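You operate a simulated robot arm through the tools that you are given. There is no shell and no other tool. Be economical: measure what you need, move in short steps, check, and stop when the job is done.

You run a simulated two-armed robot. Do the job below in one go: nothing can be reset, and whatever is moved stays where it is left.

## Task
Warm the oil named on the steam job card, at its heat, until the pot's lamp turns green.
Fine: cap off into the tray first; shut the pot lid. Set down upright: what you pick out. Where these are worked on the way, their far stop is far enough and under half their travel is too little: pot lid.

It is judged by the outcome, as a careful person would: the job done as asked, and still so three seconds after it is handed in. It fails if anything else is knocked over, pushed out of place, dropped, spilled or broken. A push-on lid holds only when it is set on centred and level and pressed home; a screw cap is set on level and turned clockwise until tight.

## Robot
Two 7-joint arms with two-finger parallel grippers on one trunk, on a base that drives. Base frame: it is fixed to the floor where the robot stands at the start and does not move with it; the origin is under the middle of the robot, x ahead of it, y to its left, z up; the surface under the hand at the start is at about z = 0.86. Lengths are in m, angles in rad, forces in N, time in s.
The left shoulder is at the start at [0.07, 0.133, 1.276], the right one opposite. With the tool pointing down near the work surface each hand reaches from about 0.1 to 0.62 m from the robot's upright axis, wherever it stands, measured 20 degrees to its own side. Places, roughly: card [0.9, -1, 1.3]; heat dial [0.2, -0.5, 0.9]; heat panel [0.2, -0.5, 0.9]; inside of the warming pot [0.4, -0.5, 0.9]; pot [0.4, -0.5, 1]; pot lid [0.4, -0.5, 1.1]. Payload 1.57 kg a hand.
Tool frame (each hand has its own): the origin (TCP) lies between the finger pads and is the grasp point; the fingertips stand 0.03 m ahead of it; z points along the fingers, y is the line along which they close. Largest opening 0.08 m; finger width 0.017, thickness 0.012; the body of the gripper, 0.04 by 0.082 m, starts 0.08 m behind the TCP.
Orientation is that of the tool frame in the base frame, as a unit quaternion [x, y, z, w]. With the fingers straight down and closing along the base's y, the tool's x points along the base's -x, its y along +y and its z along -z.

## Interface
- The arms move only by the tool apply_moves. It takes "left_increments", "right_increments" or both (then of equal length, played together; a hand with none holds still); each is a list of rows, each a list of 7 numbers: the shift along the tool's x, y, z in units of 20 mm (1.0 is 20 mm), then the turn, a rotation vector about the tool's x, y, z in units of 5 degrees (1.0 is 5 degrees), then the closure, from 0 (fully open) to 1 (shut). In form: [[x, y, z, ax, ay, az, gripper], ...]. A call has 1 to 10 rows; each row shifts and turns the commanded pose from where the row before left it, along the tool's axes as they then stand. A call with a number of a shift or a turn outside -1 to 1 is refused whole. Each row takes 0.2 s and may step no farther than 0.05 m and 0.15 rad from the row before; otherwise, or with a gripper value out of range, the whole call is refused. A pose out of reach is approached as far as the arm can. The call stops where the force on the tool passes 40 N (or 10 N more than at its start, if that is more) or the arm is blocked; 0.2 s more then pass. The fingers move at their own pace (about 0.153 m/s each) and stop on an object; they squeeze with about 35 N. The grip force told is the motor's: it shows also when the fingers shut on nothing. Time passes only in rows, and 0.2 s behind the last, so rows that do not move let the fingers close. The reply holds the time, the measured pose of the TCP, the force on the tool along the base axes, the opening and the grip force, in the units named above and with some noise, with the torque about the TCP (base axes, N m) and any sound that the robot's microphone picked up.
- Cameras (640 x 400 px; columns grow to the right, rows downward): "scene" is now at [0.1246, -0.0451, 1.5035]; the picture's right is [-0.52, -0.86, 0.00], its down [-0.49, 0.30, -0.82] and it looks along [0.70, -0.42, -0.58] (base axes); focal length 260 px, centre (320, 200). "left" rides on the left gripper at [0.072, 0.007, -0.122] in its tool frame; the picture's right is [-0.09, 1.00, 0.00], its down [-0.84, -0.08, -0.54] and it looks along [-0.54, -0.05, 0.84] (tool axes); focal length 238 px, centre (320, 200). "right" rides on the right gripper at [0.072, -0.007, -0.122] in its tool frame; the picture's right is [0.09, 1.00, 0.00], its down [-0.84, 0.08, -0.54] and it looks along [-0.54, 0.05, 0.84] (tool axes); focal length 238 px, centre (320, 200). There is no depth. A picture from a camera that has moved, and an enlarged one, comes with that camera's place and axes in the base frame and with its lens.
- capture(camera): a new picture of that camera. The clock stands still meanwhile.
- raise_lower(by): slides the trunk up (or, below 0, down) by that many m; the arms and the scene camera ride with it, the base frame stays. It gives what a move gives, with no picture.
- base_move(legs): drives the robot by 1 to 6 legs, each [ahead, left, turn to the left] in m, m and rad, along the robot's own axes; the way and the turn of a leg run together, so that a leg with both is an arc; at most 1.5 m and 3.142 rad a leg. The arms and the cameras ride along, it lands a little off, and it stops where it bumps. It gives what a move gives.
- aim_head(pan, tilt): turns the head with the scene camera to pan (to the left, within 1.501 rad either way) and tilt (down, from -0.506 to 1.204), counted from straight ahead of the robot. It gives what a move gives.
- inspect(camera, box): a new picture of the part [left, top, right, bottom] of that camera's present view, enlarged. The clock stands still meanwhile.
- sign_off(): hands the job in; it is judged then, once.

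Go step by step. Nothing tells you exact positions but the pictures and the camera data: compare them with the known pose of the tool, close in by small moves and look again before you grip or let go. The budget is 120 turns and 100 pictures, counting those below and the enlarged ones. Unless the task says otherwise, let go and move clear before handing in, and close with one line.

The tools are called after "Request:" as name(argument=value, ...) on one line, values as JSON. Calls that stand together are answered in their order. apply_moves: Moves the arms, as the interface text tells. Its arguments: {"type":"object","properties":{"left_increments":{"type":"array","items":{"type":"array","items":{"type":"number"}}},"right_increments":{"type":"array","items":{"type":"array","items":{"type":"number"}}}},"required":[]} The other tools are called the same way: raise_lower (by) slides the trunk up or down; base_move (legs) drives the base; aim_head (pan, tilt) turns the head that bears the scene camera; capture (camera) takes a picture; inspect (camera, box) takes an enlarged picture of a part of a camera's view; sign_off () hands the job in.

At the start:

```text
t: 0.0
left_position: [0.3826, -0.0738, 1.3164]
left_orientation: [0.001, 1.0, -0.001, 0.0]
left_force: [-0.2, -0.2, -0.3]
left_moment: [-0.01, 0.01, 0.03]
left_finger_gap: 0.0801
left_grip_force: 0.0
right_position: [0.3006, -0.3786, 1.3316]
right_orientation: [-0.001, 1.0, 0.001, -0.001]
right_force: [0.7, 0.1, 0.5]
right_moment: [0.0, 0.0, 0.01]
right_finger_gap: 0.0798
right_grip_force: 0.0
trunk travel left (down, up): [-0.85, 0.09]
robot x, y, heading: [0.0024, -0.0034, -0.001]
head pan, tilt: [-0.543, 0.616]
```

scene: 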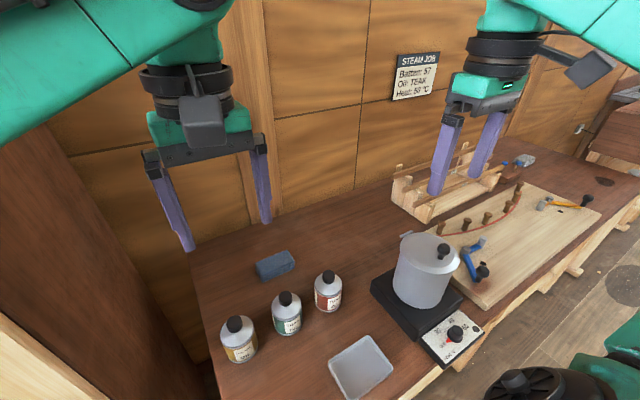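
right: 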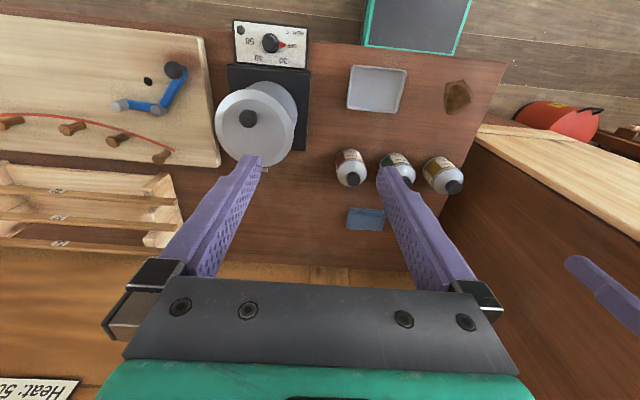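
left: 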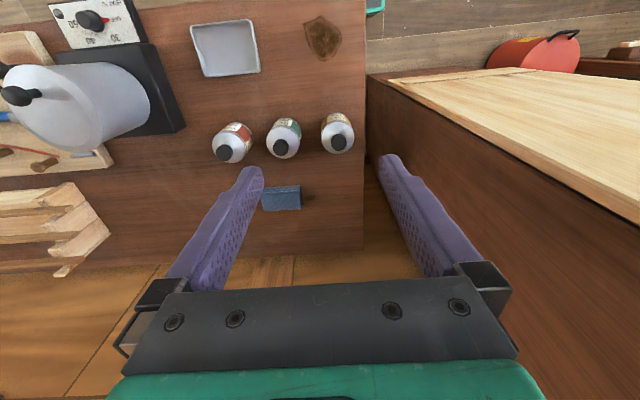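

I see a bench with a pot on a heater, three oil bottles, a tray and a job card. First I'll read the card, the bottles and the dial close up.

Request:
inspect(camera="scene", box=[380, 40, 450, 110])

Request:
inspect(camera="scene", box=[210, 260, 360, 370])

Request:
inspect(camera="scene", box=[360, 220, 500, 370])

Request:
inspect(camera="right", box=[200, 10, 340, 170])

```text
5.71 times, centred on (415, 75) of scene
camera zoom: at [0.1246, -0.0451, 1.5035], right [-0.52, -0.86, 0.0], down [-0.49, 0.3, -0.82], along [0.7, -0.42, -0.58], focal length 1486 px, centre (-223, 914)
```

zoom: 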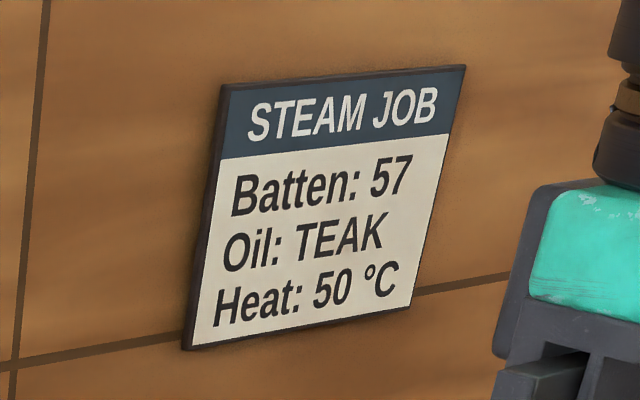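

```text
3.64 times, centred on (285, 315) of scene
camera zoom: at [0.1246, -0.0451, 1.5035], right [-0.52, -0.86, 0.0], down [-0.49, 0.3, -0.82], along [0.7, -0.42, -0.58], focal length 946 px, centre (447, -218)
```

zoom: 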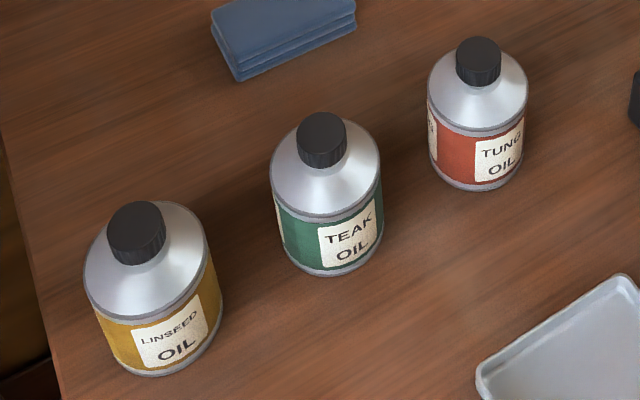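

```text
2.67 times, centred on (430, 295) of scene
camera zoom: at [0.1246, -0.0451, 1.5035], right [-0.52, -0.86, 0.0], down [-0.49, 0.3, -0.82], along [0.7, -0.42, -0.58], focal length 693 px, centre (27, -53)
```

zoom: 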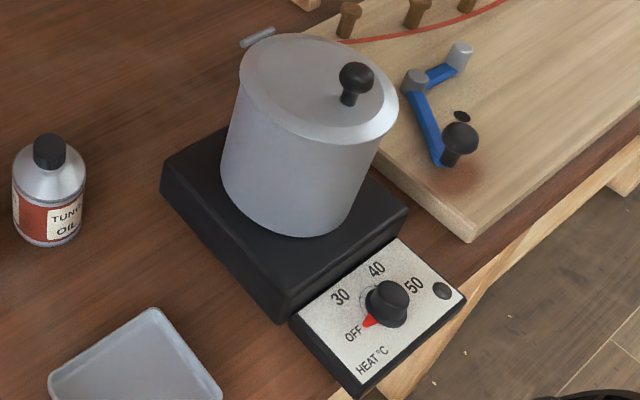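

```text
2.50 times, centred on (270, 90) of right
camera zoom: at [0.2286, -0.3843, 1.4551], right [-0.09, 1.0, 0.0], down [0.84, 0.08, 0.54], along [0.54, 0.05, -0.84], focal length 596 px, centre (445, 475)
```

zoom: 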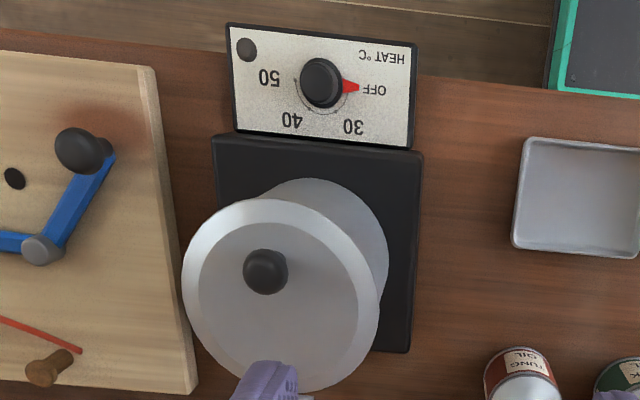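

The card calls for TEAK oil at 50 °C. The teak bottle is the green middle one, with its cap near (0.478, -0.162, 0.97). I'll shift the base to the right so the bottle and pot are both well within reach, then look again.

Request:
base_move(legs=[[0, -0.22, 0]])

Request:
aim_head(pan=-0.1, tilt=0.85)

Request:
capture(camera="scene")

Request:
capture(camera="right")

Request:
capture(camera="left")

```text
t: 1.7
left_position: [0.3833, -0.2899, 1.3177]
left_orientation: [-0.001, 1.0, -0.002, 0.0]
left_force: [-0.1, -0.1, 0.0]
left_moment: [-0.04, 0.0, 0.03]
left_finger_gap: 0.0801
left_grip_force: 0.0
right_position: [0.3011, -0.5963, 1.3337]
right_orientation: [-0.002, 1.0, -0.001, 0.0]
right_force: [0.4, 0.2, -0.8]
right_moment: [-0.02, -0.01, 0.0]
right_finger_gap: 0.0799
right_grip_force: 0.0
trunk travel left (down, up): [-0.85, 0.09]
robot x, y, heading: [0.0017, -0.2229, 0.003]
head pan, tilt: [-0.543, 0.616]
```

```text
t: 2.6
left_position: [0.3834, -0.2944, 1.316]
left_orientation: [-0.001, 1.0, 0.0, 0.0]
left_force: [-0.4, -0.1, 0.1]
left_moment: [0.01, 0.04, 0.02]
left_finger_gap: 0.08
left_grip_force: 0.1
right_position: [0.3004, -0.6006, 1.3322]
right_orientation: [-0.001, 1.0, 0.001, 0.0]
right_force: [-0.6, -0.1, -0.3]
right_moment: [0.01, 0.01, 0.01]
right_finger_gap: 0.0801
right_grip_force: 0.0
trunk travel left (down, up): [-0.85, 0.09]
robot x, y, heading: [-0.0005, -0.2229, 0.002]
head pan, tilt: [-0.099, 0.85]
```

```text
92 pictures are left
camera scene: at [0.1273, -0.2297, 1.484], right [-0.1, -1.0, 0.0], down [-0.75, 0.07, -0.66], along [0.66, -0.06, -0.75], focal length 260 px, centre (320, 200)
```

scene: 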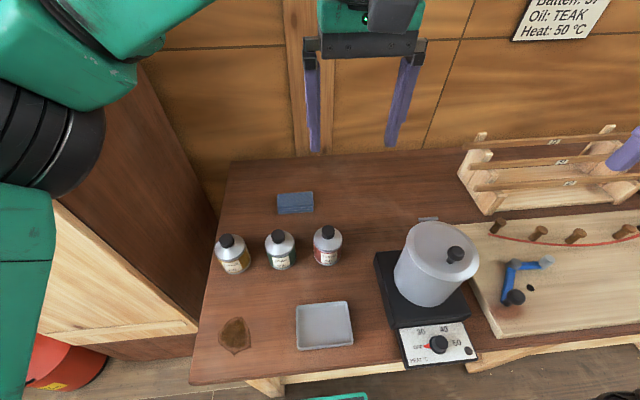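

```text
91 pictures are left
camera right: at [0.2292, -0.6062, 1.4547], right [-0.09, 1.0, 0.0], down [0.84, 0.08, 0.54], along [0.54, 0.05, -0.84], focal length 238 px, centre (320, 200)
```

right: 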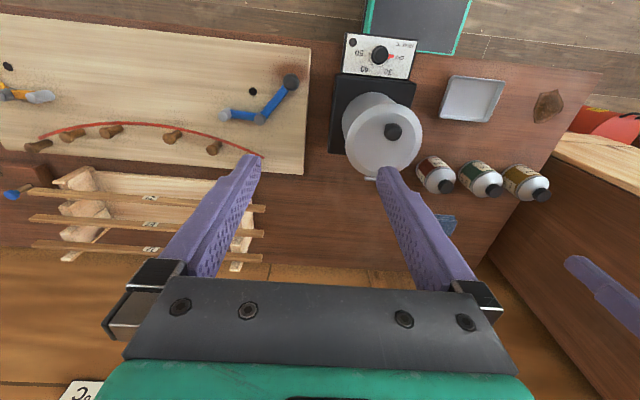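

```text
90 pictures are left
camera left: at [0.3114, -0.288, 1.4388], right [0.09, 1.0, 0.0], down [0.84, -0.08, 0.54], along [0.54, -0.05, -0.84], focal length 238 px, centre (320, 200)
```

left: 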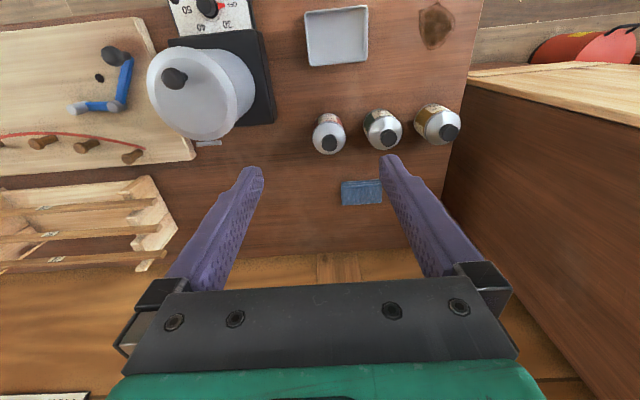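

Triangulating, the lid knob is at about (0.329, -0.485, 1.087) and the hinge at about (0.437, -0.49, 1.045), on the far side. I'll bring the right hand above the knob and move the left hand away from it.

Request:
apply_moves(right_increments=[[-0.18, 0.725, 0.9, 0, 0, 0, 0], [-0.18, 0.725, 0.9, 0, 0, 0, 0], [-0.18, 0.725, 0.9, 0, 0, 0, 0], [-0.18, 0.725, 0.9, 0, 0, 0, 0], [-0.18, 0.725, 0.9, 0, 0, 0, 0], [-0.18, 0.725, 0.9, 0, 0, 0, 0], [-0.18, 0.725, 0.9, 0, 0, 0, 0], [-0.18, 0.725, 0.9, 0, 0, 0, 0]], left_increments=[[0, 0.8, 0, 0, 0, 0, 0], [0, 0.8, 0, 0, 0, 0, 0], [0, 0.8, 0, 0, 0, 0, 0], [0, 0.8, 0, 0, 0, 0, 0], [0, 0.8, 0, 0, 0, 0, 0], [0, 0.8, 0, 0, 0, 0, 0], [0, 0.8, 0, 0, 0, 0, 0], [0, 0.8, 0, 0, 0, 0, 0]])

Request:
capture(camera="right")

Request:
capture(camera="scene")

```text
t: 4.4
left_position: [0.3829, -0.1623, 1.3159]
left_orientation: [-0.001, 1.0, -0.001, 0.0]
left_force: [0.0, -0.2, -0.8]
left_moment: [-0.01, 0.03, 0.03]
left_finger_gap: 0.08
left_grip_force: 0.1
right_position: [0.3298, -0.4802, 1.1881]
right_orientation: [-0.001, 1.0, -0.001, 0.0]
right_force: [0.7, 0.4, -0.4]
right_moment: [-0.01, -0.01, 0.03]
right_finger_gap: 0.0802
right_grip_force: 0.1
trunk travel left (down, up): [-0.85, 0.09]
robot x, y, heading: [-0.0001, -0.221, 0.002]
head pan, tilt: [-0.099, 0.85]
```

```text
89 pictures are left
camera right: at [0.2582, -0.4863, 1.3103], right [-0.09, 1.0, 0.0], down [0.84, 0.08, 0.54], along [0.54, 0.05, -0.84], focal length 238 px, centre (320, 200)
```

right: 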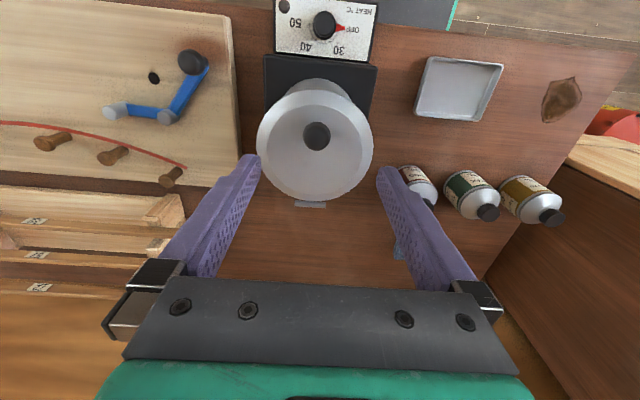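

```text
88 pictures are left
camera scene: at [0.1276, -0.2265, 1.484], right [-0.1, -1.0, 0.0], down [-0.75, 0.07, -0.66], along [0.66, -0.07, -0.75], focal length 260 px, centre (320, 200)
```

scene: 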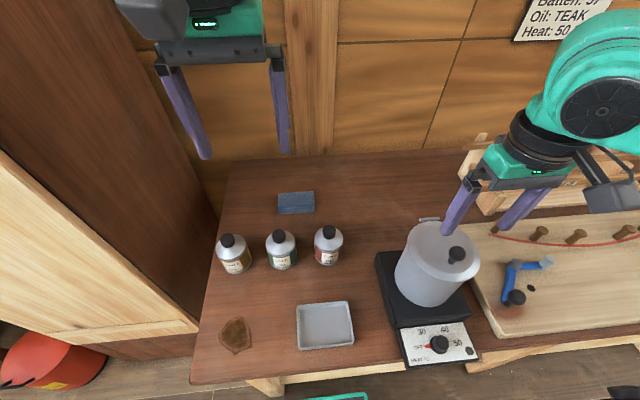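

The knob lies right below the hand. I'll descend and grip it.

Request:
apply_moves(right_increments=[[0, -0.1, 0.85, 0, 0, 0, 0], [0, -0.08, 0.85, 0, 0, 0, 0], [0, 0, 0.85, 0, 0, 0, 0], [0, 0, 0.85, 0, 0, 0, 0], [0, 0, 0.85, 0, 0, 0, 0], [0, 0, 0, 0, 0, 0, 1], [0, 0, 0, 0, 0, 0, 1], [0, 0, 0, 0, 0, 0, 1]])

Request:
capture(camera="right")

```text
t: 6.2
left_position: [0.3836, -0.1631, 1.316]
left_orientation: [-0.002, 1.0, -0.002, 0.0]
left_force: [0.4, 0.5, -1.0]
left_moment: [0.02, 0.02, -0.01]
left_finger_gap: 0.0796
left_grip_force: 0.0
right_position: [0.3303, -0.484, 1.1034]
right_orientation: [-0.001, 1.0, 0.001, -0.001]
right_force: [-0.5, 8.2, -3.5]
right_moment: [0.33, 0.23, 0.07]
right_finger_gap: 0.0271
right_grip_force: 37.8
trunk travel left (down, up): [-0.85, 0.09]
robot x, y, heading: [-0.0032, -0.2221, 0.004]
head pan, tilt: [-0.099, 0.85]
```

```text
87 pictures are left
camera right: at [0.258, -0.4898, 1.226], right [-0.1, 1.0, 0.0], down [0.84, 0.08, 0.54], along [0.54, 0.05, -0.84], focal length 238 px, centre (320, 200)
```

right: 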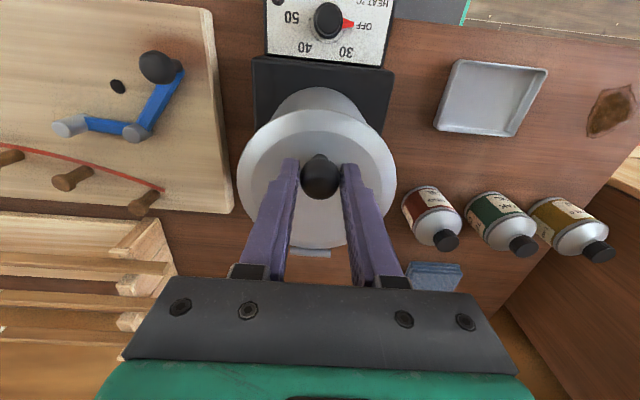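

The knob is gripped. I'll swing the lid up along an arc about the hinge, letting the knob pivot in the pads, and do the first 40° now.

Request:
apply_moves(right_increments=[[-0.35, 0.1, -0.725, 0, 0, 0, 1], [-0.45, 0, -0.665, 0, 0, 0, 1], [-0.54, 0, -0.6, 0, 0, 0, 1], [-0.615, 0, -0.52, 0, 0, 0, 1], [-0.68, 0, -0.425, 0, 0, 0, 1]])

Request:
capture(camera="scene")

```text
t: 7.4
left_position: [0.3778, -0.1643, 1.317]
left_orientation: [-0.001, 1.0, -0.001, 0.002]
left_force: [0.5, -0.5, 0.2]
left_moment: [-0.02, 0.02, -0.03]
left_finger_gap: 0.08
left_grip_force: 0.0
right_position: [0.379, -0.4845, 1.1638]
right_orientation: [-0.003, 1.0, 0.0, 0.001]
right_force: [-12.8, 3.5, 1.1]
right_moment: [-0.06, 1.3, -0.01]
right_finger_gap: 0.0271
right_grip_force: 37.3
trunk travel left (down, up): [-0.85, 0.09]
robot x, y, heading: [0.003, -0.2215, 0.004]
head pan, tilt: [-0.099, 0.85]
```

```text
86 pictures are left
camera scene: at [0.1226, -0.2268, 1.4846], right [-0.1, -1.0, 0.0], down [-0.75, 0.07, -0.66], along [0.66, -0.07, -0.75], focal length 260 px, centre (320, 200)
```

scene: 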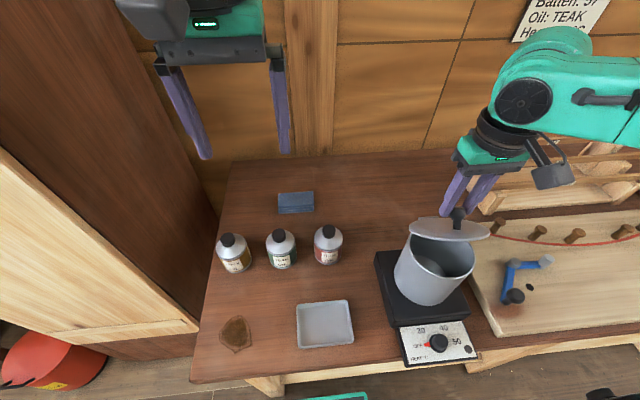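

The lid is rising cleanly, so I'll continue the arc.

Request:
apply_moves(right_increments=[[-0.73, 0, -0.33, 0, 0, 0, 1], [-0.775, 0, -0.225, 0, 0, 0, 1], [-0.8, 0, -0.11, 0, 0, 0, 1], [-0.8, 0, 0, 0, 0, 0, 1], [-0.8, 0, 0.115, 0, 0, 0, 1]])

Request:
capture(camera="scene")

```text
t: 8.6
left_position: [0.3862, -0.166, 1.3157]
left_orientation: [-0.001, 1.0, 0.001, -0.001]
left_force: [0.3, 0.4, 0.5]
left_moment: [-0.03, 0.03, -0.04]
left_finger_gap: 0.0802
left_grip_force: 0.0
right_position: [0.4624, -0.4847, 1.1735]
right_orientation: [-0.001, 1.0, 0.0, 0.0]
right_force: [-0.1, 0.2, 0.0]
right_moment: [0.02, 0.03, -0.01]
right_finger_gap: 0.0
right_grip_force: 21.1
trunk travel left (down, up): [-0.85, 0.09]
robot x, y, heading: [-0.0021, -0.2214, -0.002]
head pan, tilt: [-0.099, 0.85]
```

```text
85 pictures are left
camera scene: at [0.1296, -0.2283, 1.4838], right [-0.1, -1.0, 0.0], down [-0.75, 0.07, -0.66], along [0.66, -0.06, -0.75], focal length 260 px, centre (320, 200)
```

scene: 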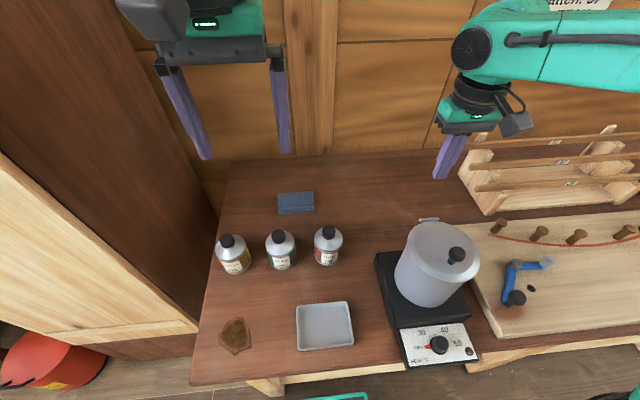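

The knob slipped from the pads and the lid fell shut, with no harm done. Gripping from above forces the knob to pivot in the pads, so I'll grip it from the side instead. The left hand will point along -y, parallel to the hinge, so its wrist roll follows the lid. I'm reorienting the left hand in free air and parking the right one aside.

Request:
apply_moves(right_increments=[[0.1, 0, -1, 0, 0, 0, 1], [0.3, -0.9, -0.8, 0, 0, 0, 1], [0.3, -0.97, -0.6, 0, 0, 0, 1], [0.3, -0.97, -0.6, 0, 0, 0, 1], [0.3, -0.97, -0.6, 0, 0, 0, 1], [0.3, -0.97, -0.6, 0, 0, 0, 1], [0.3, -0.97, -0.6, 0, 0, 0, 1], [0.3, -0.97, -0.6, 0, 0, 0, 1], [0.3, -0.97, -0.6, 0, 0, 0, 1], [0.3, -0.97, -0.6, 0, 0, 0, 1]], left_increments=[[0, 0, 0, 0.989, -0.989, 0.989, 0], [0, 0, 0, 0.989, -0.989, 0.989, 0], [0, 0, 0, 0.989, -0.989, 0.989, 0], [0, 0, 0, 0.989, -0.989, 0.989, 0], [0, 0, 0, 0.989, -0.989, 0.989, 0], [0, 0, 0, 0.989, -0.989, 0.989, 0], [0, 0, 0, 0.989, -0.989, 0.989, 0], [0, 0, 0, 0.989, -0.989, 0.989, 0], [0, 0, 0, 0.989, -0.989, 0.989, 0], [0, 0, 0, 0.989, -0.989, 0.989, 0]])

Request:
apply_moves(left_increments=[[0, 0, 0, 0.989, -0.989, 0.989, 0], [0, 0, 0, 0.989, -0.989, 0.989, 0], [0, 0, 0, 0.989, -0.989, 0.989, 0], [0, 0, 0, 0.989, -0.989, 0.989, 0]])

Request:
capture(camera="scene")

```text
t: 10.8
left_position: [0.3822, -0.1669, 1.3166]
left_orientation: [0.393, 0.732, -0.393, 0.394]
left_force: [0.1, -0.4, 0.2]
left_moment: [0.0, 0.02, 0.02]
left_finger_gap: 0.08
left_grip_force: 0.0
right_position: [0.4042, -0.6581, 1.3057]
right_orientation: [-0.001, 1.0, -0.001, 0.0]
right_force: [-0.2, -0.2, 0.7]
right_moment: [0.01, 0.02, 0.02]
right_finger_gap: 0.0
right_grip_force: 21.3
trunk travel left (down, up): [-0.85, 0.09]
robot x, y, heading: [-0.0026, -0.222, 0.003]
head pan, tilt: [-0.099, 0.85]
```

```text
t: 11.8
left_position: [0.3825, -0.1659, 1.316]
left_orientation: [0.499, 0.5, -0.5, 0.502]
left_force: [-0.4, 0.0, -0.3]
left_moment: [-0.02, -0.02, 0.02]
left_finger_gap: 0.08
left_grip_force: 0.0
right_position: [0.4051, -0.6577, 1.3058]
right_orientation: [-0.002, 1.0, 0.0, -0.001]
right_force: [0.3, 0.4, -0.1]
right_moment: [0.0, -0.01, -0.01]
right_finger_gap: 0.0
right_grip_force: 21.5
trunk travel left (down, up): [-0.85, 0.09]
robot x, y, heading: [0.0015, -0.2191, 0.003]
head pan, tilt: [-0.099, 0.85]
```

```text
84 pictures are left
camera scene: at [0.1282, -0.2286, 1.4839], right [-0.1, -1.0, 0.0], down [-0.75, 0.07, -0.66], along [0.66, -0.06, -0.75], focal length 260 px, centre (320, 200)
```

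scene: 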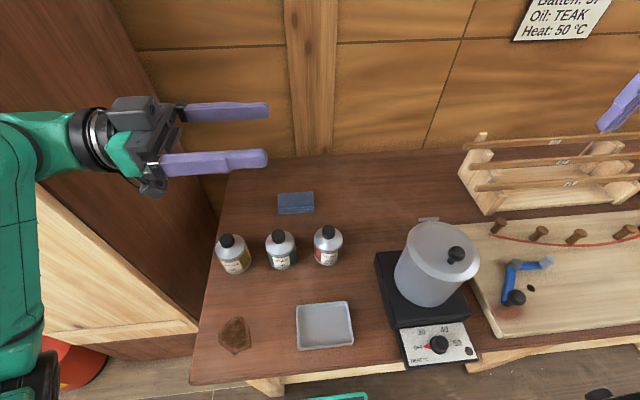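

The orientation is as wanted. Next I'll move the left hand to beside the knob.

Request:
apply_moves(left_increments=[[0.9, -0.265, 0.4, 0, 0, 0, 0], [0.9, -0.265, 0.4, 0, 0, 0, 0], [0.9, -0.265, 0.4, 0, 0, 0, 0], [0.9, -0.265, 0.4, 0, 0, 0, 0], [0.9, -0.265, 0.4, 0, 0, 0, 0], [0.9, -0.265, 0.4, 0, 0, 0, 0], [0.9, -0.265, 0.4, 0, 0, 0, 0], [0.9, -0.265, 0.4, 0, 0, 0, 0], [0.9, -0.265, 0.4, 0, 0, 0, 0], [0.9, -0.265, 0.4, 0, 0, 0, 0]])

Request:
apply_moves(left_increments=[[0.9, 0, 0.9, 0, 0, 0, 0], [0.9, 0, 0.9, 0, 0, 0, 0], [0.45, 0, 0.9, 0, 0, 0, 0], [0, 0, 0.9, 0, 0, 0, 0], [0, 0, 0.9, 0, 0, 0, 0], [0, 0, 0.9, 0, 0, 0, 0]])

Request:
capture(camera="scene")

Request:
capture(camera="left")

```text
t: 14.0
left_position: [0.3299, -0.246, 1.1369]
left_orientation: [0.5, 0.5, -0.499, 0.501]
left_force: [-1.1, -0.2, -0.5]
left_moment: [0.0, -0.02, -0.01]
left_finger_gap: 0.08
left_grip_force: 0.0
right_position: [0.404, -0.6584, 1.3065]
right_orientation: [-0.001, 1.0, 0.0, 0.001]
right_force: [0.1, -0.5, -0.5]
right_moment: [-0.02, 0.0, 0.02]
right_finger_gap: 0.0001
right_grip_force: 21.7
trunk travel left (down, up): [-0.85, 0.09]
robot x, y, heading: [0.0011, -0.2245, 0.0]
head pan, tilt: [-0.099, 0.85]
```

```text
t: 15.4
left_position: [0.3296, -0.354, 1.0916]
left_orientation: [0.5, 0.5, -0.498, 0.501]
left_force: [0.5, -0.2, -0.3]
left_moment: [0.02, 0.01, 0.03]
left_finger_gap: 0.0799
left_grip_force: 0.1
right_position: [0.4055, -0.6586, 1.3053]
right_orientation: [-0.002, 1.0, 0.0, 0.001]
right_force: [-0.5, 0.0, -0.4]
right_moment: [0.0, 0.02, 0.02]
right_finger_gap: 0.0
right_grip_force: 21.0
trunk travel left (down, up): [-0.85, 0.09]
robot x, y, heading: [-0.0004, -0.2191, 0.002]
head pan, tilt: [-0.099, 0.85]
```

```text
83 pictures are left
camera scene: at [0.1275, -0.229, 1.484], right [-0.1, -1.0, 0.0], down [-0.75, 0.07, -0.66], along [0.66, -0.06, -0.75], focal length 260 px, centre (320, 200)
```

scene: 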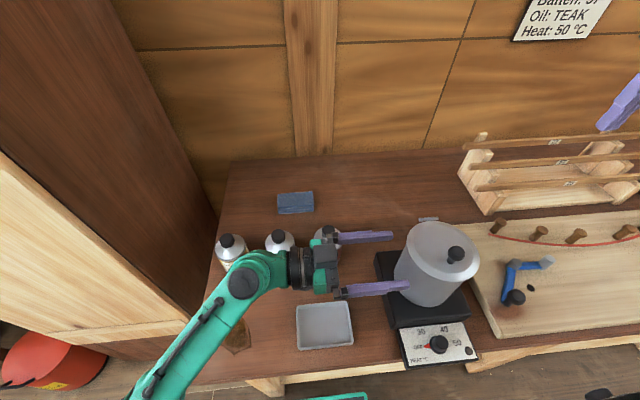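

```text
82 pictures are left
camera left: at [0.336, -0.2319, 1.0198], right [1.0, 0.0, 0.09], down [-0.08, 0.54, 0.84], along [-0.05, -0.84, 0.54], focal length 238 px, centre (320, 200)
```

left: 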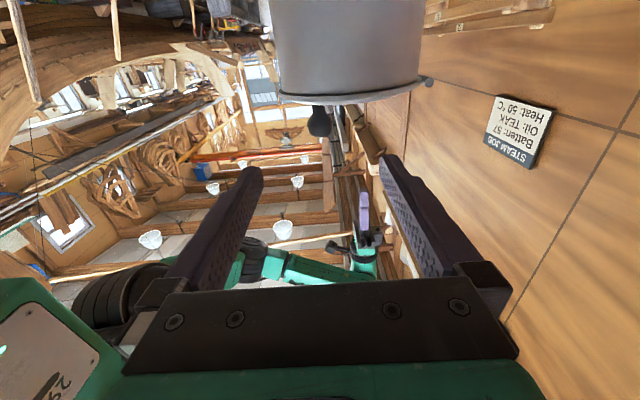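

The knob is lined up between the fingers, so I'll move in and grip it.

Request:
apply_moves(left_increments=[[0.1, 0, 0.98, 0, 0, 0, 0], [0.1, 0, 0.98, 0, 0, 0, 0], [0, 0, 0.98, 0, 0, 0, 0], [0, 0, 0.98, 0, 0, 0, 0], [0, 0, 0.98, 0, 0, 0, 0], [0, 0, 0.98, 0, 0, 0, 0], [0, 0, 0, 0, 0, 0, 1], [0, 0, 0, 0, 0, 0, 1], [0, 0, 0, 0, 0, 0, 1]])

Request:
capture(camera="left")

Request:
capture(camera="scene")

```text
t: 17.4
left_position: [0.33, -0.4713, 1.0881]
left_orientation: [0.5, 0.5, -0.499, 0.501]
left_force: [1.7, -2.3, -0.8]
left_moment: [0.1, -0.05, 0.04]
left_finger_gap: 0.0271
left_grip_force: 38.1
right_position: [0.4049, -0.6589, 1.3052]
right_orientation: [0.0, 1.0, 0.0, 0.0]
right_force: [-1.1, 0.4, 0.9]
right_moment: [-0.03, 0.02, -0.05]
right_finger_gap: 0.0
right_grip_force: 21.7
trunk travel left (down, up): [-0.85, 0.09]
robot x, y, heading: [-0.0013, -0.2207, -0.001]
head pan, tilt: [-0.099, 0.85]
```

```text
81 pictures are left
camera left: at [0.3366, -0.3488, 1.0171], right [1.0, 0.0, 0.09], down [-0.08, 0.54, 0.84], along [-0.05, -0.84, 0.54], focal length 238 px, centre (320, 200)
```

left: 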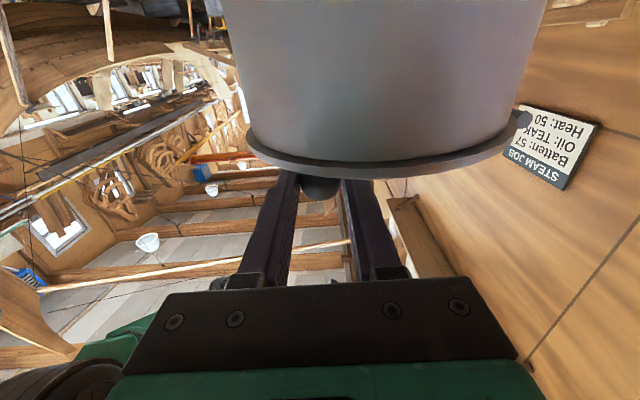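

```text
80 pictures are left
camera scene: at [0.1281, -0.2293, 1.4839], right [-0.1, -1.0, 0.0], down [-0.75, 0.07, -0.66], along [0.66, -0.06, -0.75], focal length 260 px, centre (320, 200)
```

scene: 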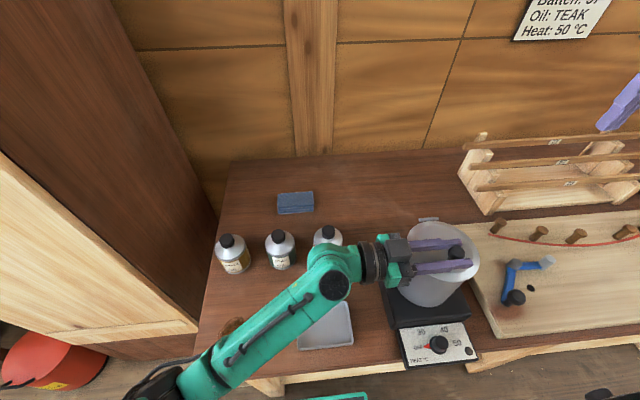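

I have a firm grip from the side. I'll roll the lid open about the hinge with a constant tool-frame step of 5° per row.

Request:
apply_moves(left_increments=[[-0.458, 0.208, 0, 0, 0, -1, 1], [-0.458, 0.208, 0, 0, 0, -1, 1], [-0.458, 0.208, 0, 0, 0, -1, 1], [-0.458, 0.208, 0, 0, 0, -1, 1], [-0.458, 0.208, 0, 0, 0, -1, 1], [-0.458, 0.208, 0, 0, 0, -1, 1], [-0.458, 0.208, 0, 0, 0, -1, 1], [-0.458, 0.208, 0, 0, 0, -1, 1]])

Request:
capture(camera="scene")

```text
t: 19.2
left_position: [0.3812, -0.472, 1.1486]
left_orientation: [-0.298, -0.64, 0.642, -0.3]
left_force: [-5.6, 0.3, 5.2]
left_moment: [-0.25, 0.28, -0.05]
left_finger_gap: 0.0273
left_grip_force: 37.8
right_position: [0.4019, -0.6579, 1.3082]
right_orientation: [-0.001, 1.0, 0.0, 0.0]
right_force: [0.2, 0.2, 0.4]
right_moment: [0.02, 0.01, 0.02]
right_finger_gap: 0.0
right_grip_force: 20.8
trunk travel left (down, up): [-0.85, 0.09]
robot x, y, heading: [-0.0013, -0.2211, 0.002]
head pan, tilt: [-0.099, 0.85]
```

```text
79 pictures are left
camera scene: at [0.1244, -0.2274, 1.4843], right [-0.1, -1.0, 0.0], down [-0.75, 0.07, -0.66], along [0.66, -0.07, -0.75], focal length 260 px, centre (320, 200)
```

scene: 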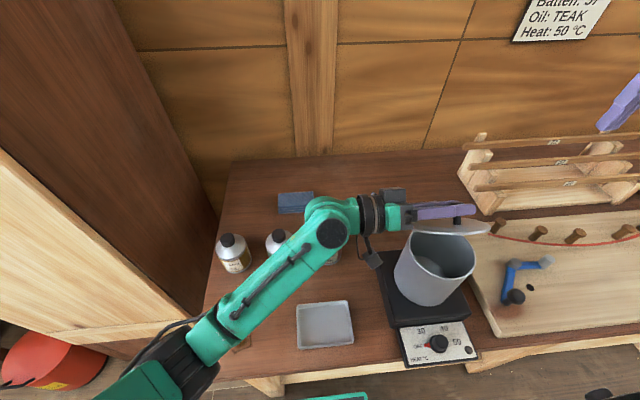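

Working well, with low forces. I'll continue.

Request:
apply_moves(left_increments=[[-0.458, 0.208, 0, 0, 0, -1, 1], [-0.458, 0.208, 0, 0, 0, -1, 1], [-0.458, 0.208, 0, 0, 0, -1, 1], [-0.458, 0.208, 0, 0, 0, -1, 1], [-0.458, 0.208, 0, 0, 0, -1, 1], [-0.458, 0.208, 0, 0, 0, -1, 1], [-0.458, 0.208, 0, 0, 0, -1, 1], [-0.458, 0.208, 0, 0, 0, -1, 1], [-0.458, 0.208, 0, 0, 0, -1, 1]])

Request:
capture(camera="scene")

```text
t: 21.2
left_position: [0.4727, -0.471, 1.1533]
left_orientation: [0.029, 0.707, -0.706, 0.03]
left_force: [-4.1, 1.5, -6.0]
left_moment: [0.08, 0.2, 0.0]
left_finger_gap: 0.0271
left_grip_force: 37.4
right_position: [0.4034, -0.6577, 1.3053]
right_orientation: [-0.002, 1.0, 0.0, 0.001]
right_force: [-0.8, 0.1, -0.4]
right_moment: [0.01, -0.01, 0.0]
right_finger_gap: 0.0
right_grip_force: 21.2
trunk travel left (down, up): [-0.85, 0.09]
robot x, y, heading: [0.0014, -0.2222, -0.0]
head pan, tilt: [-0.099, 0.85]
```

```text
78 pictures are left
camera scene: at [0.1268, -0.2283, 1.4839], right [-0.1, -1.0, 0.0], down [-0.75, 0.07, -0.66], along [0.66, -0.06, -0.75], focal length 260 px, centre (320, 200)
```

scene: 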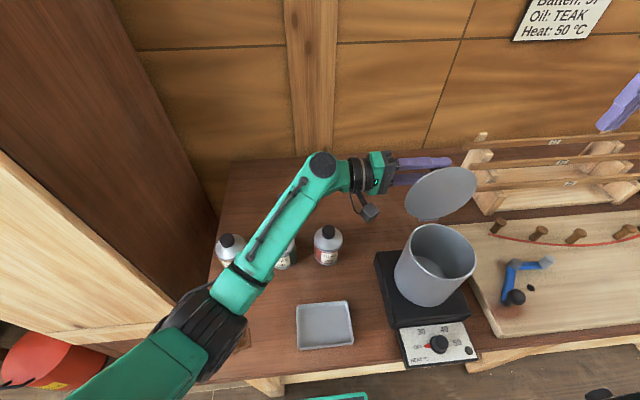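

The lid is at about 85°. I'll go on gently to its stop.

Request:
apply_moves(left_increments=[[-0.458, 0.208, 0, 0, 0, -1, 1], [-0.458, 0.208, 0, 0, 0, -1, 1], [-0.458, 0.208, 0, 0, 0, -1, 1]])

```text
t: 22.0
left_position: [0.494, -0.4719, 1.1402]
left_orientation: [-0.061, 0.707, -0.702, -0.063]
left_force: [-20.8, 11.0, -29.3]
left_moment: [0.39, -0.04, 0.14]
left_finger_gap: 0.0271
left_grip_force: 37.5
right_position: [0.4006, -0.657, 1.3062]
right_orientation: [-0.001, 1.0, 0.0, 0.001]
right_force: [0.3, -0.4, -0.1]
right_moment: [0.0, -0.03, -0.02]
right_finger_gap: 0.0
right_grip_force: 21.2
trunk travel left (down, up): [-0.85, 0.09]
robot x, y, heading: [-0.0023, -0.2223, 0.008]
head pan, tilt: [-0.099, 0.85]
```

I've reached the stop (about 36 N). I'll release and draw the hand back along +y.

Request:
apply_moves(left_increments=[[0, 0, 0, 0, 0, 0, 0], [0, 0, 0, 0, 0, 0, 0], [0, 0, -0.9, 0, 0, 0, 0], [0, 0, -0.95, 0, 0, 0, 0], [0, 0, -0.95, 0, 0, 0, 0]])

Request:
capture(camera="scene")

```text
t: 23.2
left_position: [0.4992, -0.416, 1.1432]
left_orientation: [0.063, -0.704, 0.705, 0.061]
left_force: [-0.6, 0.6, 0.2]
left_moment: [0.02, 0.0, -0.02]
left_finger_gap: 0.0801
left_grip_force: 0.0
right_position: [0.4041, -0.6564, 1.3056]
right_orientation: [-0.001, 1.0, 0.0, 0.0]
right_force: [-0.7, 0.0, -0.2]
right_moment: [-0.01, 0.0, -0.02]
right_finger_gap: 0.0
right_grip_force: 21.9
trunk travel left (down, up): [-0.85, 0.09]
robot x, y, heading: [0.0, -0.2197, 0.003]
head pan, tilt: [-0.099, 0.85]
```

```text
77 pictures are left
camera scene: at [0.1269, -0.2276, 1.4841], right [-0.1, -1.0, 0.0], down [-0.75, 0.07, -0.66], along [0.66, -0.07, -0.75], focal length 260 px, centre (320, 200)
```

scene: 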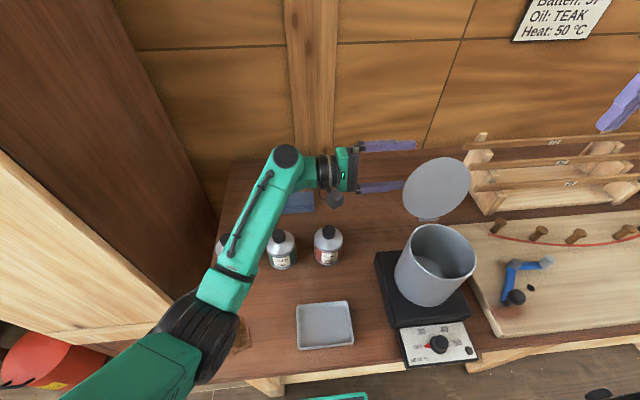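

The lid stays open. I'll retreat the left hand and reorient it to point forward and 25° down, so it can hold the teak bottle's body.

Request:
apply_moves(left_increments=[[0, 0, -1, 0, 0, 0, 0], [0, -0.4, -1, 0, 0, 0, 0], [0, -0.4, -1, 0, 0, 0, 0], [0, -0.4, -1, 0, 0, 0, 0], [0.9, -0.45, -1, 0, 0, 0, 0], [0.9, -0.45, -1, 0, 0, 0, 0], [0.9, -0.45, -1, 0, 0, 0, 0], [0.9, -0.45, -1, 0, 0, 0, 0], [0.9, -0.45, -1, 0, 0, 0, 0], [0.9, -0.45, -1, 0, 0, 0, 0]])

Request:
apply_moves(left_increments=[[0.9, 0, 0, 0.722, -0.943, -0.943, 0], [0, 0, 0, 0.722, -0.943, -0.943, 0], [0, 0, 0, 0.722, -0.943, -0.943, 0], [0, 0, 0, 0.722, -0.943, -0.943, 0], [0, 0, 0, 0.722, -0.943, -0.943, 0], [0, 0, 0, 0.722, -0.943, -0.943, 0], [0, 0, 0, 0.722, -0.943, -0.943, 0], [0, 0, 0, 0.722, -0.943, -0.943, 0], [0, 0, 0, 0.722, -0.943, -0.943, 0]])

Request:
apply_moves(left_increments=[[0, 0, 0, 0.722, -0.943, -0.943, 0], [0, 0, 0, 0.722, -0.943, -0.943, 0], [0, 0, 0, 0.722, -0.943, -0.943, 0], [0, 0, 0, 0.722, -0.943, -0.943, 0], [0, 0, 0, 0.722, -0.943, -0.943, 0], [0, 0, 0, 0.722, -0.943, -0.943, 0], [0, 0, 0, 0.722, -0.943, -0.943, 0], [0, 0, 0, 0.722, -0.943, -0.943, 0]])

Request:
capture(camera="scene")

Request:
capture(camera="left")

```text
t: 25.4
left_position: [0.407, -0.2151, 1.2396]
left_orientation: [0.063, -0.704, 0.705, 0.061]
left_force: [0.2, 0.0, 0.1]
left_moment: [0.03, 0.0, 0.0]
left_finger_gap: 0.0798
left_grip_force: 0.1
right_position: [0.4032, -0.6561, 1.3069]
right_orientation: [-0.002, 1.0, -0.001, 0.0]
right_force: [-1.1, -0.5, 0.1]
right_moment: [-0.03, 0.01, 0.01]
right_finger_gap: 0.0
right_grip_force: 21.0
trunk travel left (down, up): [-0.85, 0.09]
robot x, y, heading: [0.0006, -0.2221, -0.001]
head pan, tilt: [-0.099, 0.85]
```

```text
t: 27.4
left_position: [0.3892, -0.2165, 1.2406]
left_orientation: [0.211, -0.639, 0.738, 0.055]
left_force: [-0.5, 0.3, -1.1]
left_moment: [-0.02, 0.0, 0.03]
left_finger_gap: 0.0801
left_grip_force: 0.0
left hand out of reach, approached as far as the arm can: row 3, 4, 5, 6, 7, 8, 9
right_position: [0.404, -0.6574, 1.3065]
right_orientation: [-0.001, 1.0, 0.0, 0.0]
right_force: [-0.7, -0.5, 0.7]
right_moment: [0.02, 0.0, -0.02]
right_finger_gap: 0.0002
right_grip_force: 21.2
trunk travel left (down, up): [-0.85, 0.09]
robot x, y, heading: [-0.0016, -0.2202, 0.001]
head pan, tilt: [-0.099, 0.85]
```

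```text
t: 29.2
left_position: [0.3894, -0.2164, 1.2405]
left_orientation: [0.21, -0.639, 0.737, 0.056]
left_force: [0.0, -0.6, 0.0]
left_moment: [-0.02, -0.01, -0.02]
left_finger_gap: 0.08
left_grip_force: 0.1
left hand out of reach, approached as far as the arm can: row 1, 2, 3, 4, 5, 6, 7, 8
right_position: [0.4029, -0.6577, 1.3061]
right_orientation: [-0.002, 1.0, 0.001, -0.001]
right_force: [0.3, 0.6, -0.7]
right_moment: [-0.03, -0.02, -0.01]
right_finger_gap: 0.0
right_grip_force: 21.1
trunk travel left (down, up): [-0.85, 0.09]
robot x, y, heading: [0.0077, -0.2229, 0.004]
head pan, tilt: [-0.099, 0.85]
```

```text
76 pictures are left
camera scene: at [0.1273, -0.2282, 1.484], right [-0.1, -1.0, 0.0], down [-0.75, 0.07, -0.66], along [0.66, -0.06, -0.75], focal length 260 px, centre (320, 200)
```

scene: 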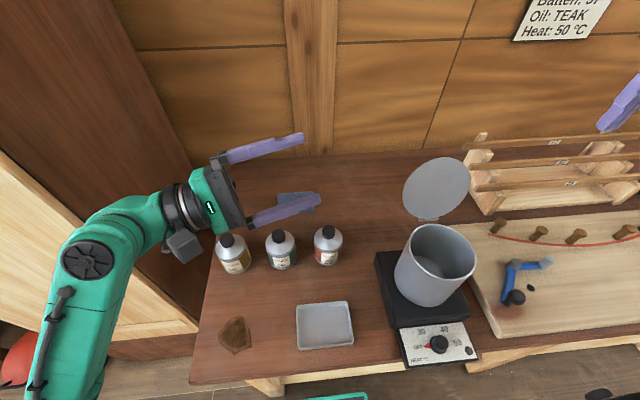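

```text
75 pictures are left
camera left: at [0.2926, -0.1121, 1.2513], right [-0.27, -0.16, -0.95], down [0.65, 0.69, -0.3], along [0.71, -0.7, -0.08], focal length 238 px, centre (320, 200)
```

left: 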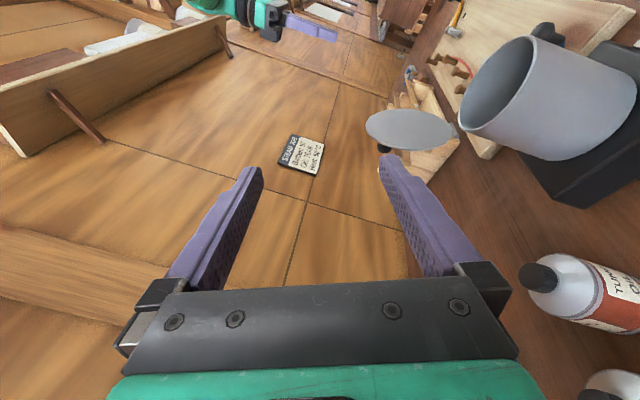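

The left wrist hit a limit on that path. I'll check where the commanded pose is now by turning back.

Request:
apply_moves(left_increments=[[0, 0, 0, -0.722, 0.943, 0.943, 0], [0, 0, 0, -0.722, 0.943, 0.943, 0]])

```text
t: 29.8
left_position: [0.3886, -0.2164, 1.2395]
left_orientation: [0.091, -0.693, 0.713, 0.06]
left_force: [-0.6, -0.1, -0.2]
left_moment: [0.02, 0.0, 0.01]
left_finger_gap: 0.0802
left_grip_force: 0.0
right_position: [0.4054, -0.6571, 1.3047]
right_orientation: [-0.002, 1.0, 0.0, -0.001]
right_force: [-0.2, -0.2, 0.4]
right_moment: [-0.01, -0.02, 0.0]
right_finger_gap: 0.0001
right_grip_force: 21.8
trunk travel left (down, up): [-0.85, 0.09]
robot x, y, heading: [-0.0001, -0.217, 0.002]
head pan, tilt: [-0.099, 0.85]
```

Commanded poses restart from what was reached, so that's fine. Pointing forward-down at 50° with the camera behind is the natural wrist posture, so I'll rotate the left hand to that instead.

Request:
apply_moves(left_increments=[[0, 0, 0, -0.986, -0.453, 0.509, 0], [0, 0, 0, -0.986, -0.453, 0.509, 0], [0, 0, 0, -0.986, -0.453, 0.509, 0], [0, 0, 0, -0.986, -0.453, 0.509, 0], [0, 0, 0, -0.986, -0.453, 0.509, 0], [0, 0, 0, -0.986, -0.453, 0.509, 0], [0, 0, 0, -0.986, -0.453, 0.509, 0], [0, 0, 0, -0.986, -0.453, 0.509, 0], [0, 0, 0, -0.986, -0.453, 0.509, 0]])

Request:
apply_moves(left_increments=[[0, 0, 0, -0.986, -0.453, 0.509, 0], [0, 0, 0, -0.986, -0.453, 0.509, 0], [0, 0, 0, -0.986, -0.453, 0.509, 0], [0, 0, 0, -0.986, -0.453, 0.509, 0], [0, 0, 0, -0.986, -0.453, 0.509, 0], [0, 0, 0, -0.986, -0.453, 0.509, 0], [0, 0, 0, -0.986, -0.453, 0.509, 0], [0, 0, 0, -0.986, -0.453, 0.509, 0]])

Request:
capture(camera="left")

```text
t: 31.8
left_position: [0.3882, -0.2171, 1.2416]
left_orientation: [-0.049, 0.912, -0.372, 0.168]
left_force: [0.0, 0.9, 0.1]
left_moment: [0.02, 0.02, -0.03]
left_finger_gap: 0.0799
left_grip_force: 0.0
right_position: [0.4042, -0.6591, 1.306]
right_orientation: [-0.002, 1.0, 0.0, 0.001]
right_force: [0.6, 0.3, -0.1]
right_moment: [-0.01, 0.04, -0.05]
right_finger_gap: 0.0
right_grip_force: 21.3
trunk travel left (down, up): [-0.85, 0.09]
robot x, y, heading: [0.0025, -0.2216, -0.0]
head pan, tilt: [-0.099, 0.85]
```

```text
t: 33.6
left_position: [0.3888, -0.2167, 1.2413]
left_orientation: [-0.002, 0.939, 0.001, 0.343]
left_force: [0.0, -0.7, 0.2]
left_moment: [0.0, -0.02, 0.0]
left_finger_gap: 0.0798
left_grip_force: 0.0
right_position: [0.4041, -0.6579, 1.3055]
right_orientation: [-0.002, 1.0, 0.0, 0.0]
right_force: [0.8, 0.3, 0.5]
right_moment: [0.04, -0.02, -0.02]
right_finger_gap: 0.0004
right_grip_force: 21.3
trunk travel left (down, up): [-0.85, 0.09]
robot x, y, heading: [-0.0013, -0.2197, -0.0]
head pan, tilt: [-0.099, 0.85]
```

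```text
74 pictures are left
camera left: at [0.2554, -0.2102, 1.2889], right [0.07, 1.0, 0.06], down [0.29, -0.08, 0.95], along [0.95, -0.05, -0.3], focal length 238 px, centre (320, 200)
```

left: 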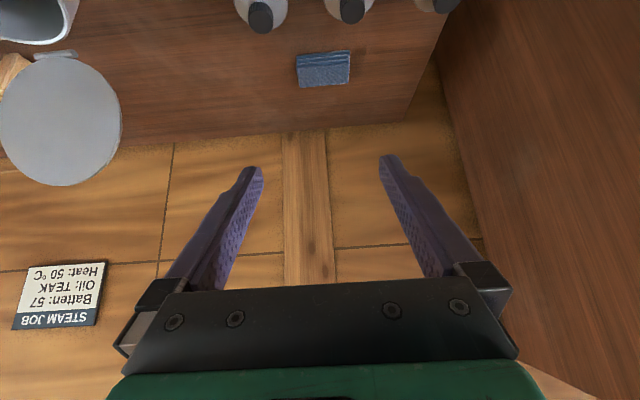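

Reached. I'll move to the pre-grasp point on the line towards the bottle body.

Request:
apply_moves(left_increments=[[0.786, 0.275, 0.967, 0, 0, 0, 0], [0.786, 0.275, 0.967, 0, 0, 0, 0], [0.786, 0.275, 0.967, 0, 0, 0, 0], [0.786, 0.275, 0.967, 0, 0, 0, 0], [0.786, 0.275, 0.967, 0, 0, 0, 0], [0.786, 0.275, 0.967, 0, 0, 0, 0], [0.786, 0.275, 0.967, 0, 0, 0, 0], [0.786, 0.275, 0.967, 0, 0, 0, 0], [0.786, 0.275, 0.967, 0, 0, 0, 0], [0.786, 0.275, 0.967, 0, 0, 0, 0]])

Request:
capture(camera="left")

Request:
capture(camera="scene")

```text
t: 35.8
left_position: [0.3974, -0.1622, 0.9906]
left_orientation: [-0.001, 0.94, 0.0, 0.342]
left_force: [0.0, 1.4, -0.5]
left_moment: [0.02, 0.0, -0.01]
left_finger_gap: 0.0802
left_grip_force: 0.0
left hand out of reach, approached as far as the arm can: row 4
right_position: [0.4035, -0.6565, 1.3063]
right_orientation: [-0.002, 1.0, 0.0, 0.0]
right_force: [0.3, 1.2, 0.1]
right_moment: [0.03, 0.03, -0.02]
right_finger_gap: 0.0002
right_grip_force: 21.7
trunk travel left (down, up): [-0.85, 0.09]
robot x, y, heading: [0.0023, -0.221, -0.0]
head pan, tilt: [-0.099, 0.85]
```

```text
73 pictures are left
camera left: at [0.2638, -0.1555, 1.038], right [0.07, 1.0, 0.06], down [0.29, -0.08, 0.95], along [0.95, -0.05, -0.3], focal length 238 px, centre (320, 200)
```

left: 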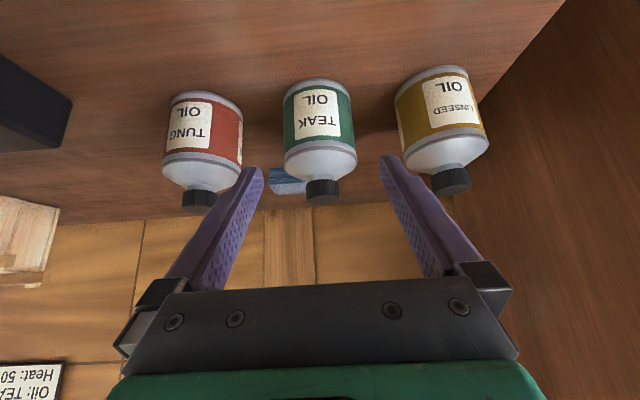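

```text
72 pictures are left
camera scene: at [0.1269, -0.2279, 1.4841], right [-0.1, -1.0, 0.0], down [-0.75, 0.07, -0.66], along [0.66, -0.06, -0.75], focal length 260 px, centre (320, 200)
```

scene: 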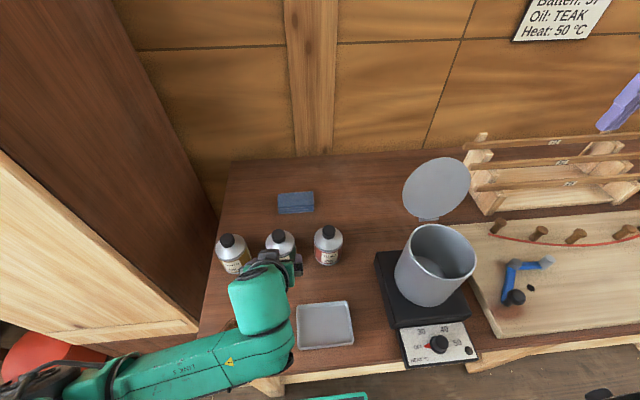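

The bottle axis is at about (0.480, -0.163), with a body diameter of 0.068, centred between the fingers. I'll advance along the tool axis.

Request:
apply_moves(left_increments=[[0, -0.05, 0.95, 0, 0, 0, 0], [0, 0, 0.95, 0, 0, 0, 0], [0, 0, 0.95, 0, 0, 0, 0]])

Request:
capture(camera="left")

Request:
capture(camera="scene")

```text
t: 36.6
left_position: [0.432, -0.1641, 0.9461]
left_orientation: [-0.001, 0.94, 0.0, 0.341]
left_force: [-0.3, 0.5, -1.0]
left_moment: [-0.02, 0.0, 0.01]
left_finger_gap: 0.0799
left_grip_force: 0.1
right_position: [0.4039, -0.658, 1.3058]
right_orientation: [-0.002, 1.0, 0.0, -0.001]
right_force: [1.1, -0.3, -0.5]
right_moment: [-0.03, -0.01, 0.01]
right_finger_gap: 0.0
right_grip_force: 20.8
trunk travel left (down, up): [-0.85, 0.09]
robot x, y, heading: [-0.0008, -0.2235, 0.004]
head pan, tilt: [-0.099, 0.85]
```

```text
71 pictures are left
camera left: at [0.2996, -0.1571, 0.994], right [0.07, 1.0, 0.06], down [0.29, -0.08, 0.95], along [0.95, -0.05, -0.3], focal length 238 px, centre (320, 200)
```

left: 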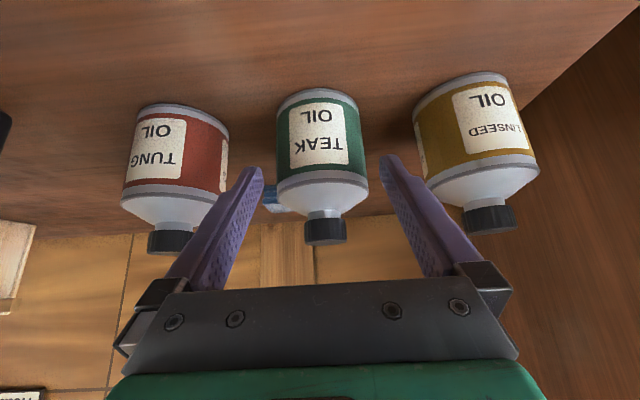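

```text
70 pictures are left
camera scene: at [0.1275, -0.2284, 1.484], right [-0.1, -1.0, 0.0], down [-0.75, 0.07, -0.66], along [0.66, -0.06, -0.75], focal length 260 px, centre (320, 200)
```

scene: 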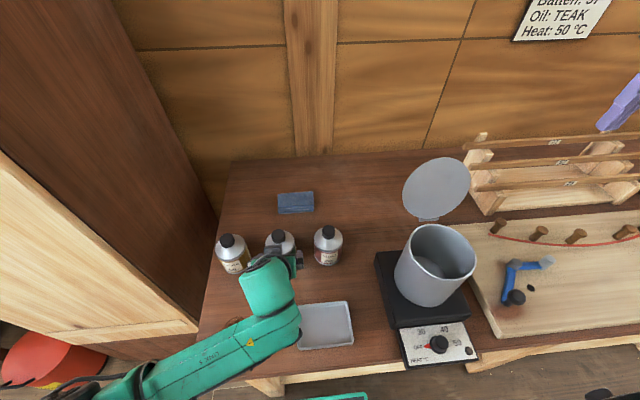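

Still centred. I'll take the last 57 mm, then close.

Request:
apply_moves(left_increments=[[0, 0, 0.95, 0, 0, 0, 0], [0, 0, 0.95, 0, 0, 0, 0], [0, 0, 0.95, 0, 0, 0, 0], [0, 0, 0, 0, 0, 0, 0]])

Request:
capture(camera="left")

```text
t: 37.6
left_position: [0.4692, -0.1648, 0.9037]
left_orientation: [-0.002, 0.94, 0.001, 0.342]
left_force: [-0.6, 0.2, 0.3]
left_moment: [0.0, 0.0, 0.0]
left_finger_gap: 0.0803
left_grip_force: 0.0
right_position: [0.4035, -0.658, 1.3049]
right_orientation: [-0.002, 1.0, -0.001, 0.001]
right_force: [0.3, 0.1, 0.3]
right_moment: [-0.03, 0.03, 0.0]
right_finger_gap: 0.0003
right_grip_force: 21.2
trunk travel left (down, up): [-0.85, 0.09]
robot x, y, heading: [-0.0001, -0.2239, 0.003]
head pan, tilt: [-0.099, 0.85]
```

```text
69 pictures are left
camera left: at [0.3359, -0.1574, 0.9515], right [0.07, 1.0, 0.06], down [0.29, -0.08, 0.95], along [0.95, -0.05, -0.3], focal length 238 px, centre (320, 200)
```

left: 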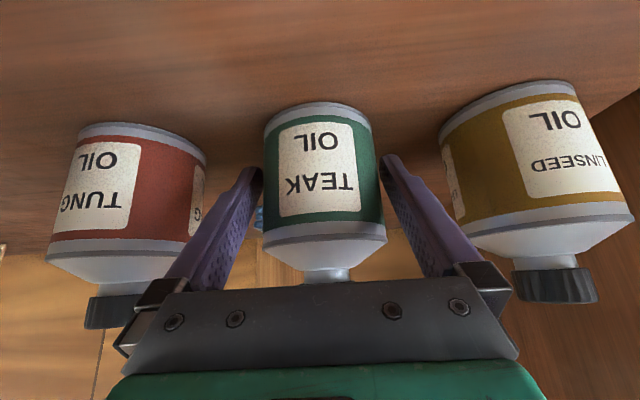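

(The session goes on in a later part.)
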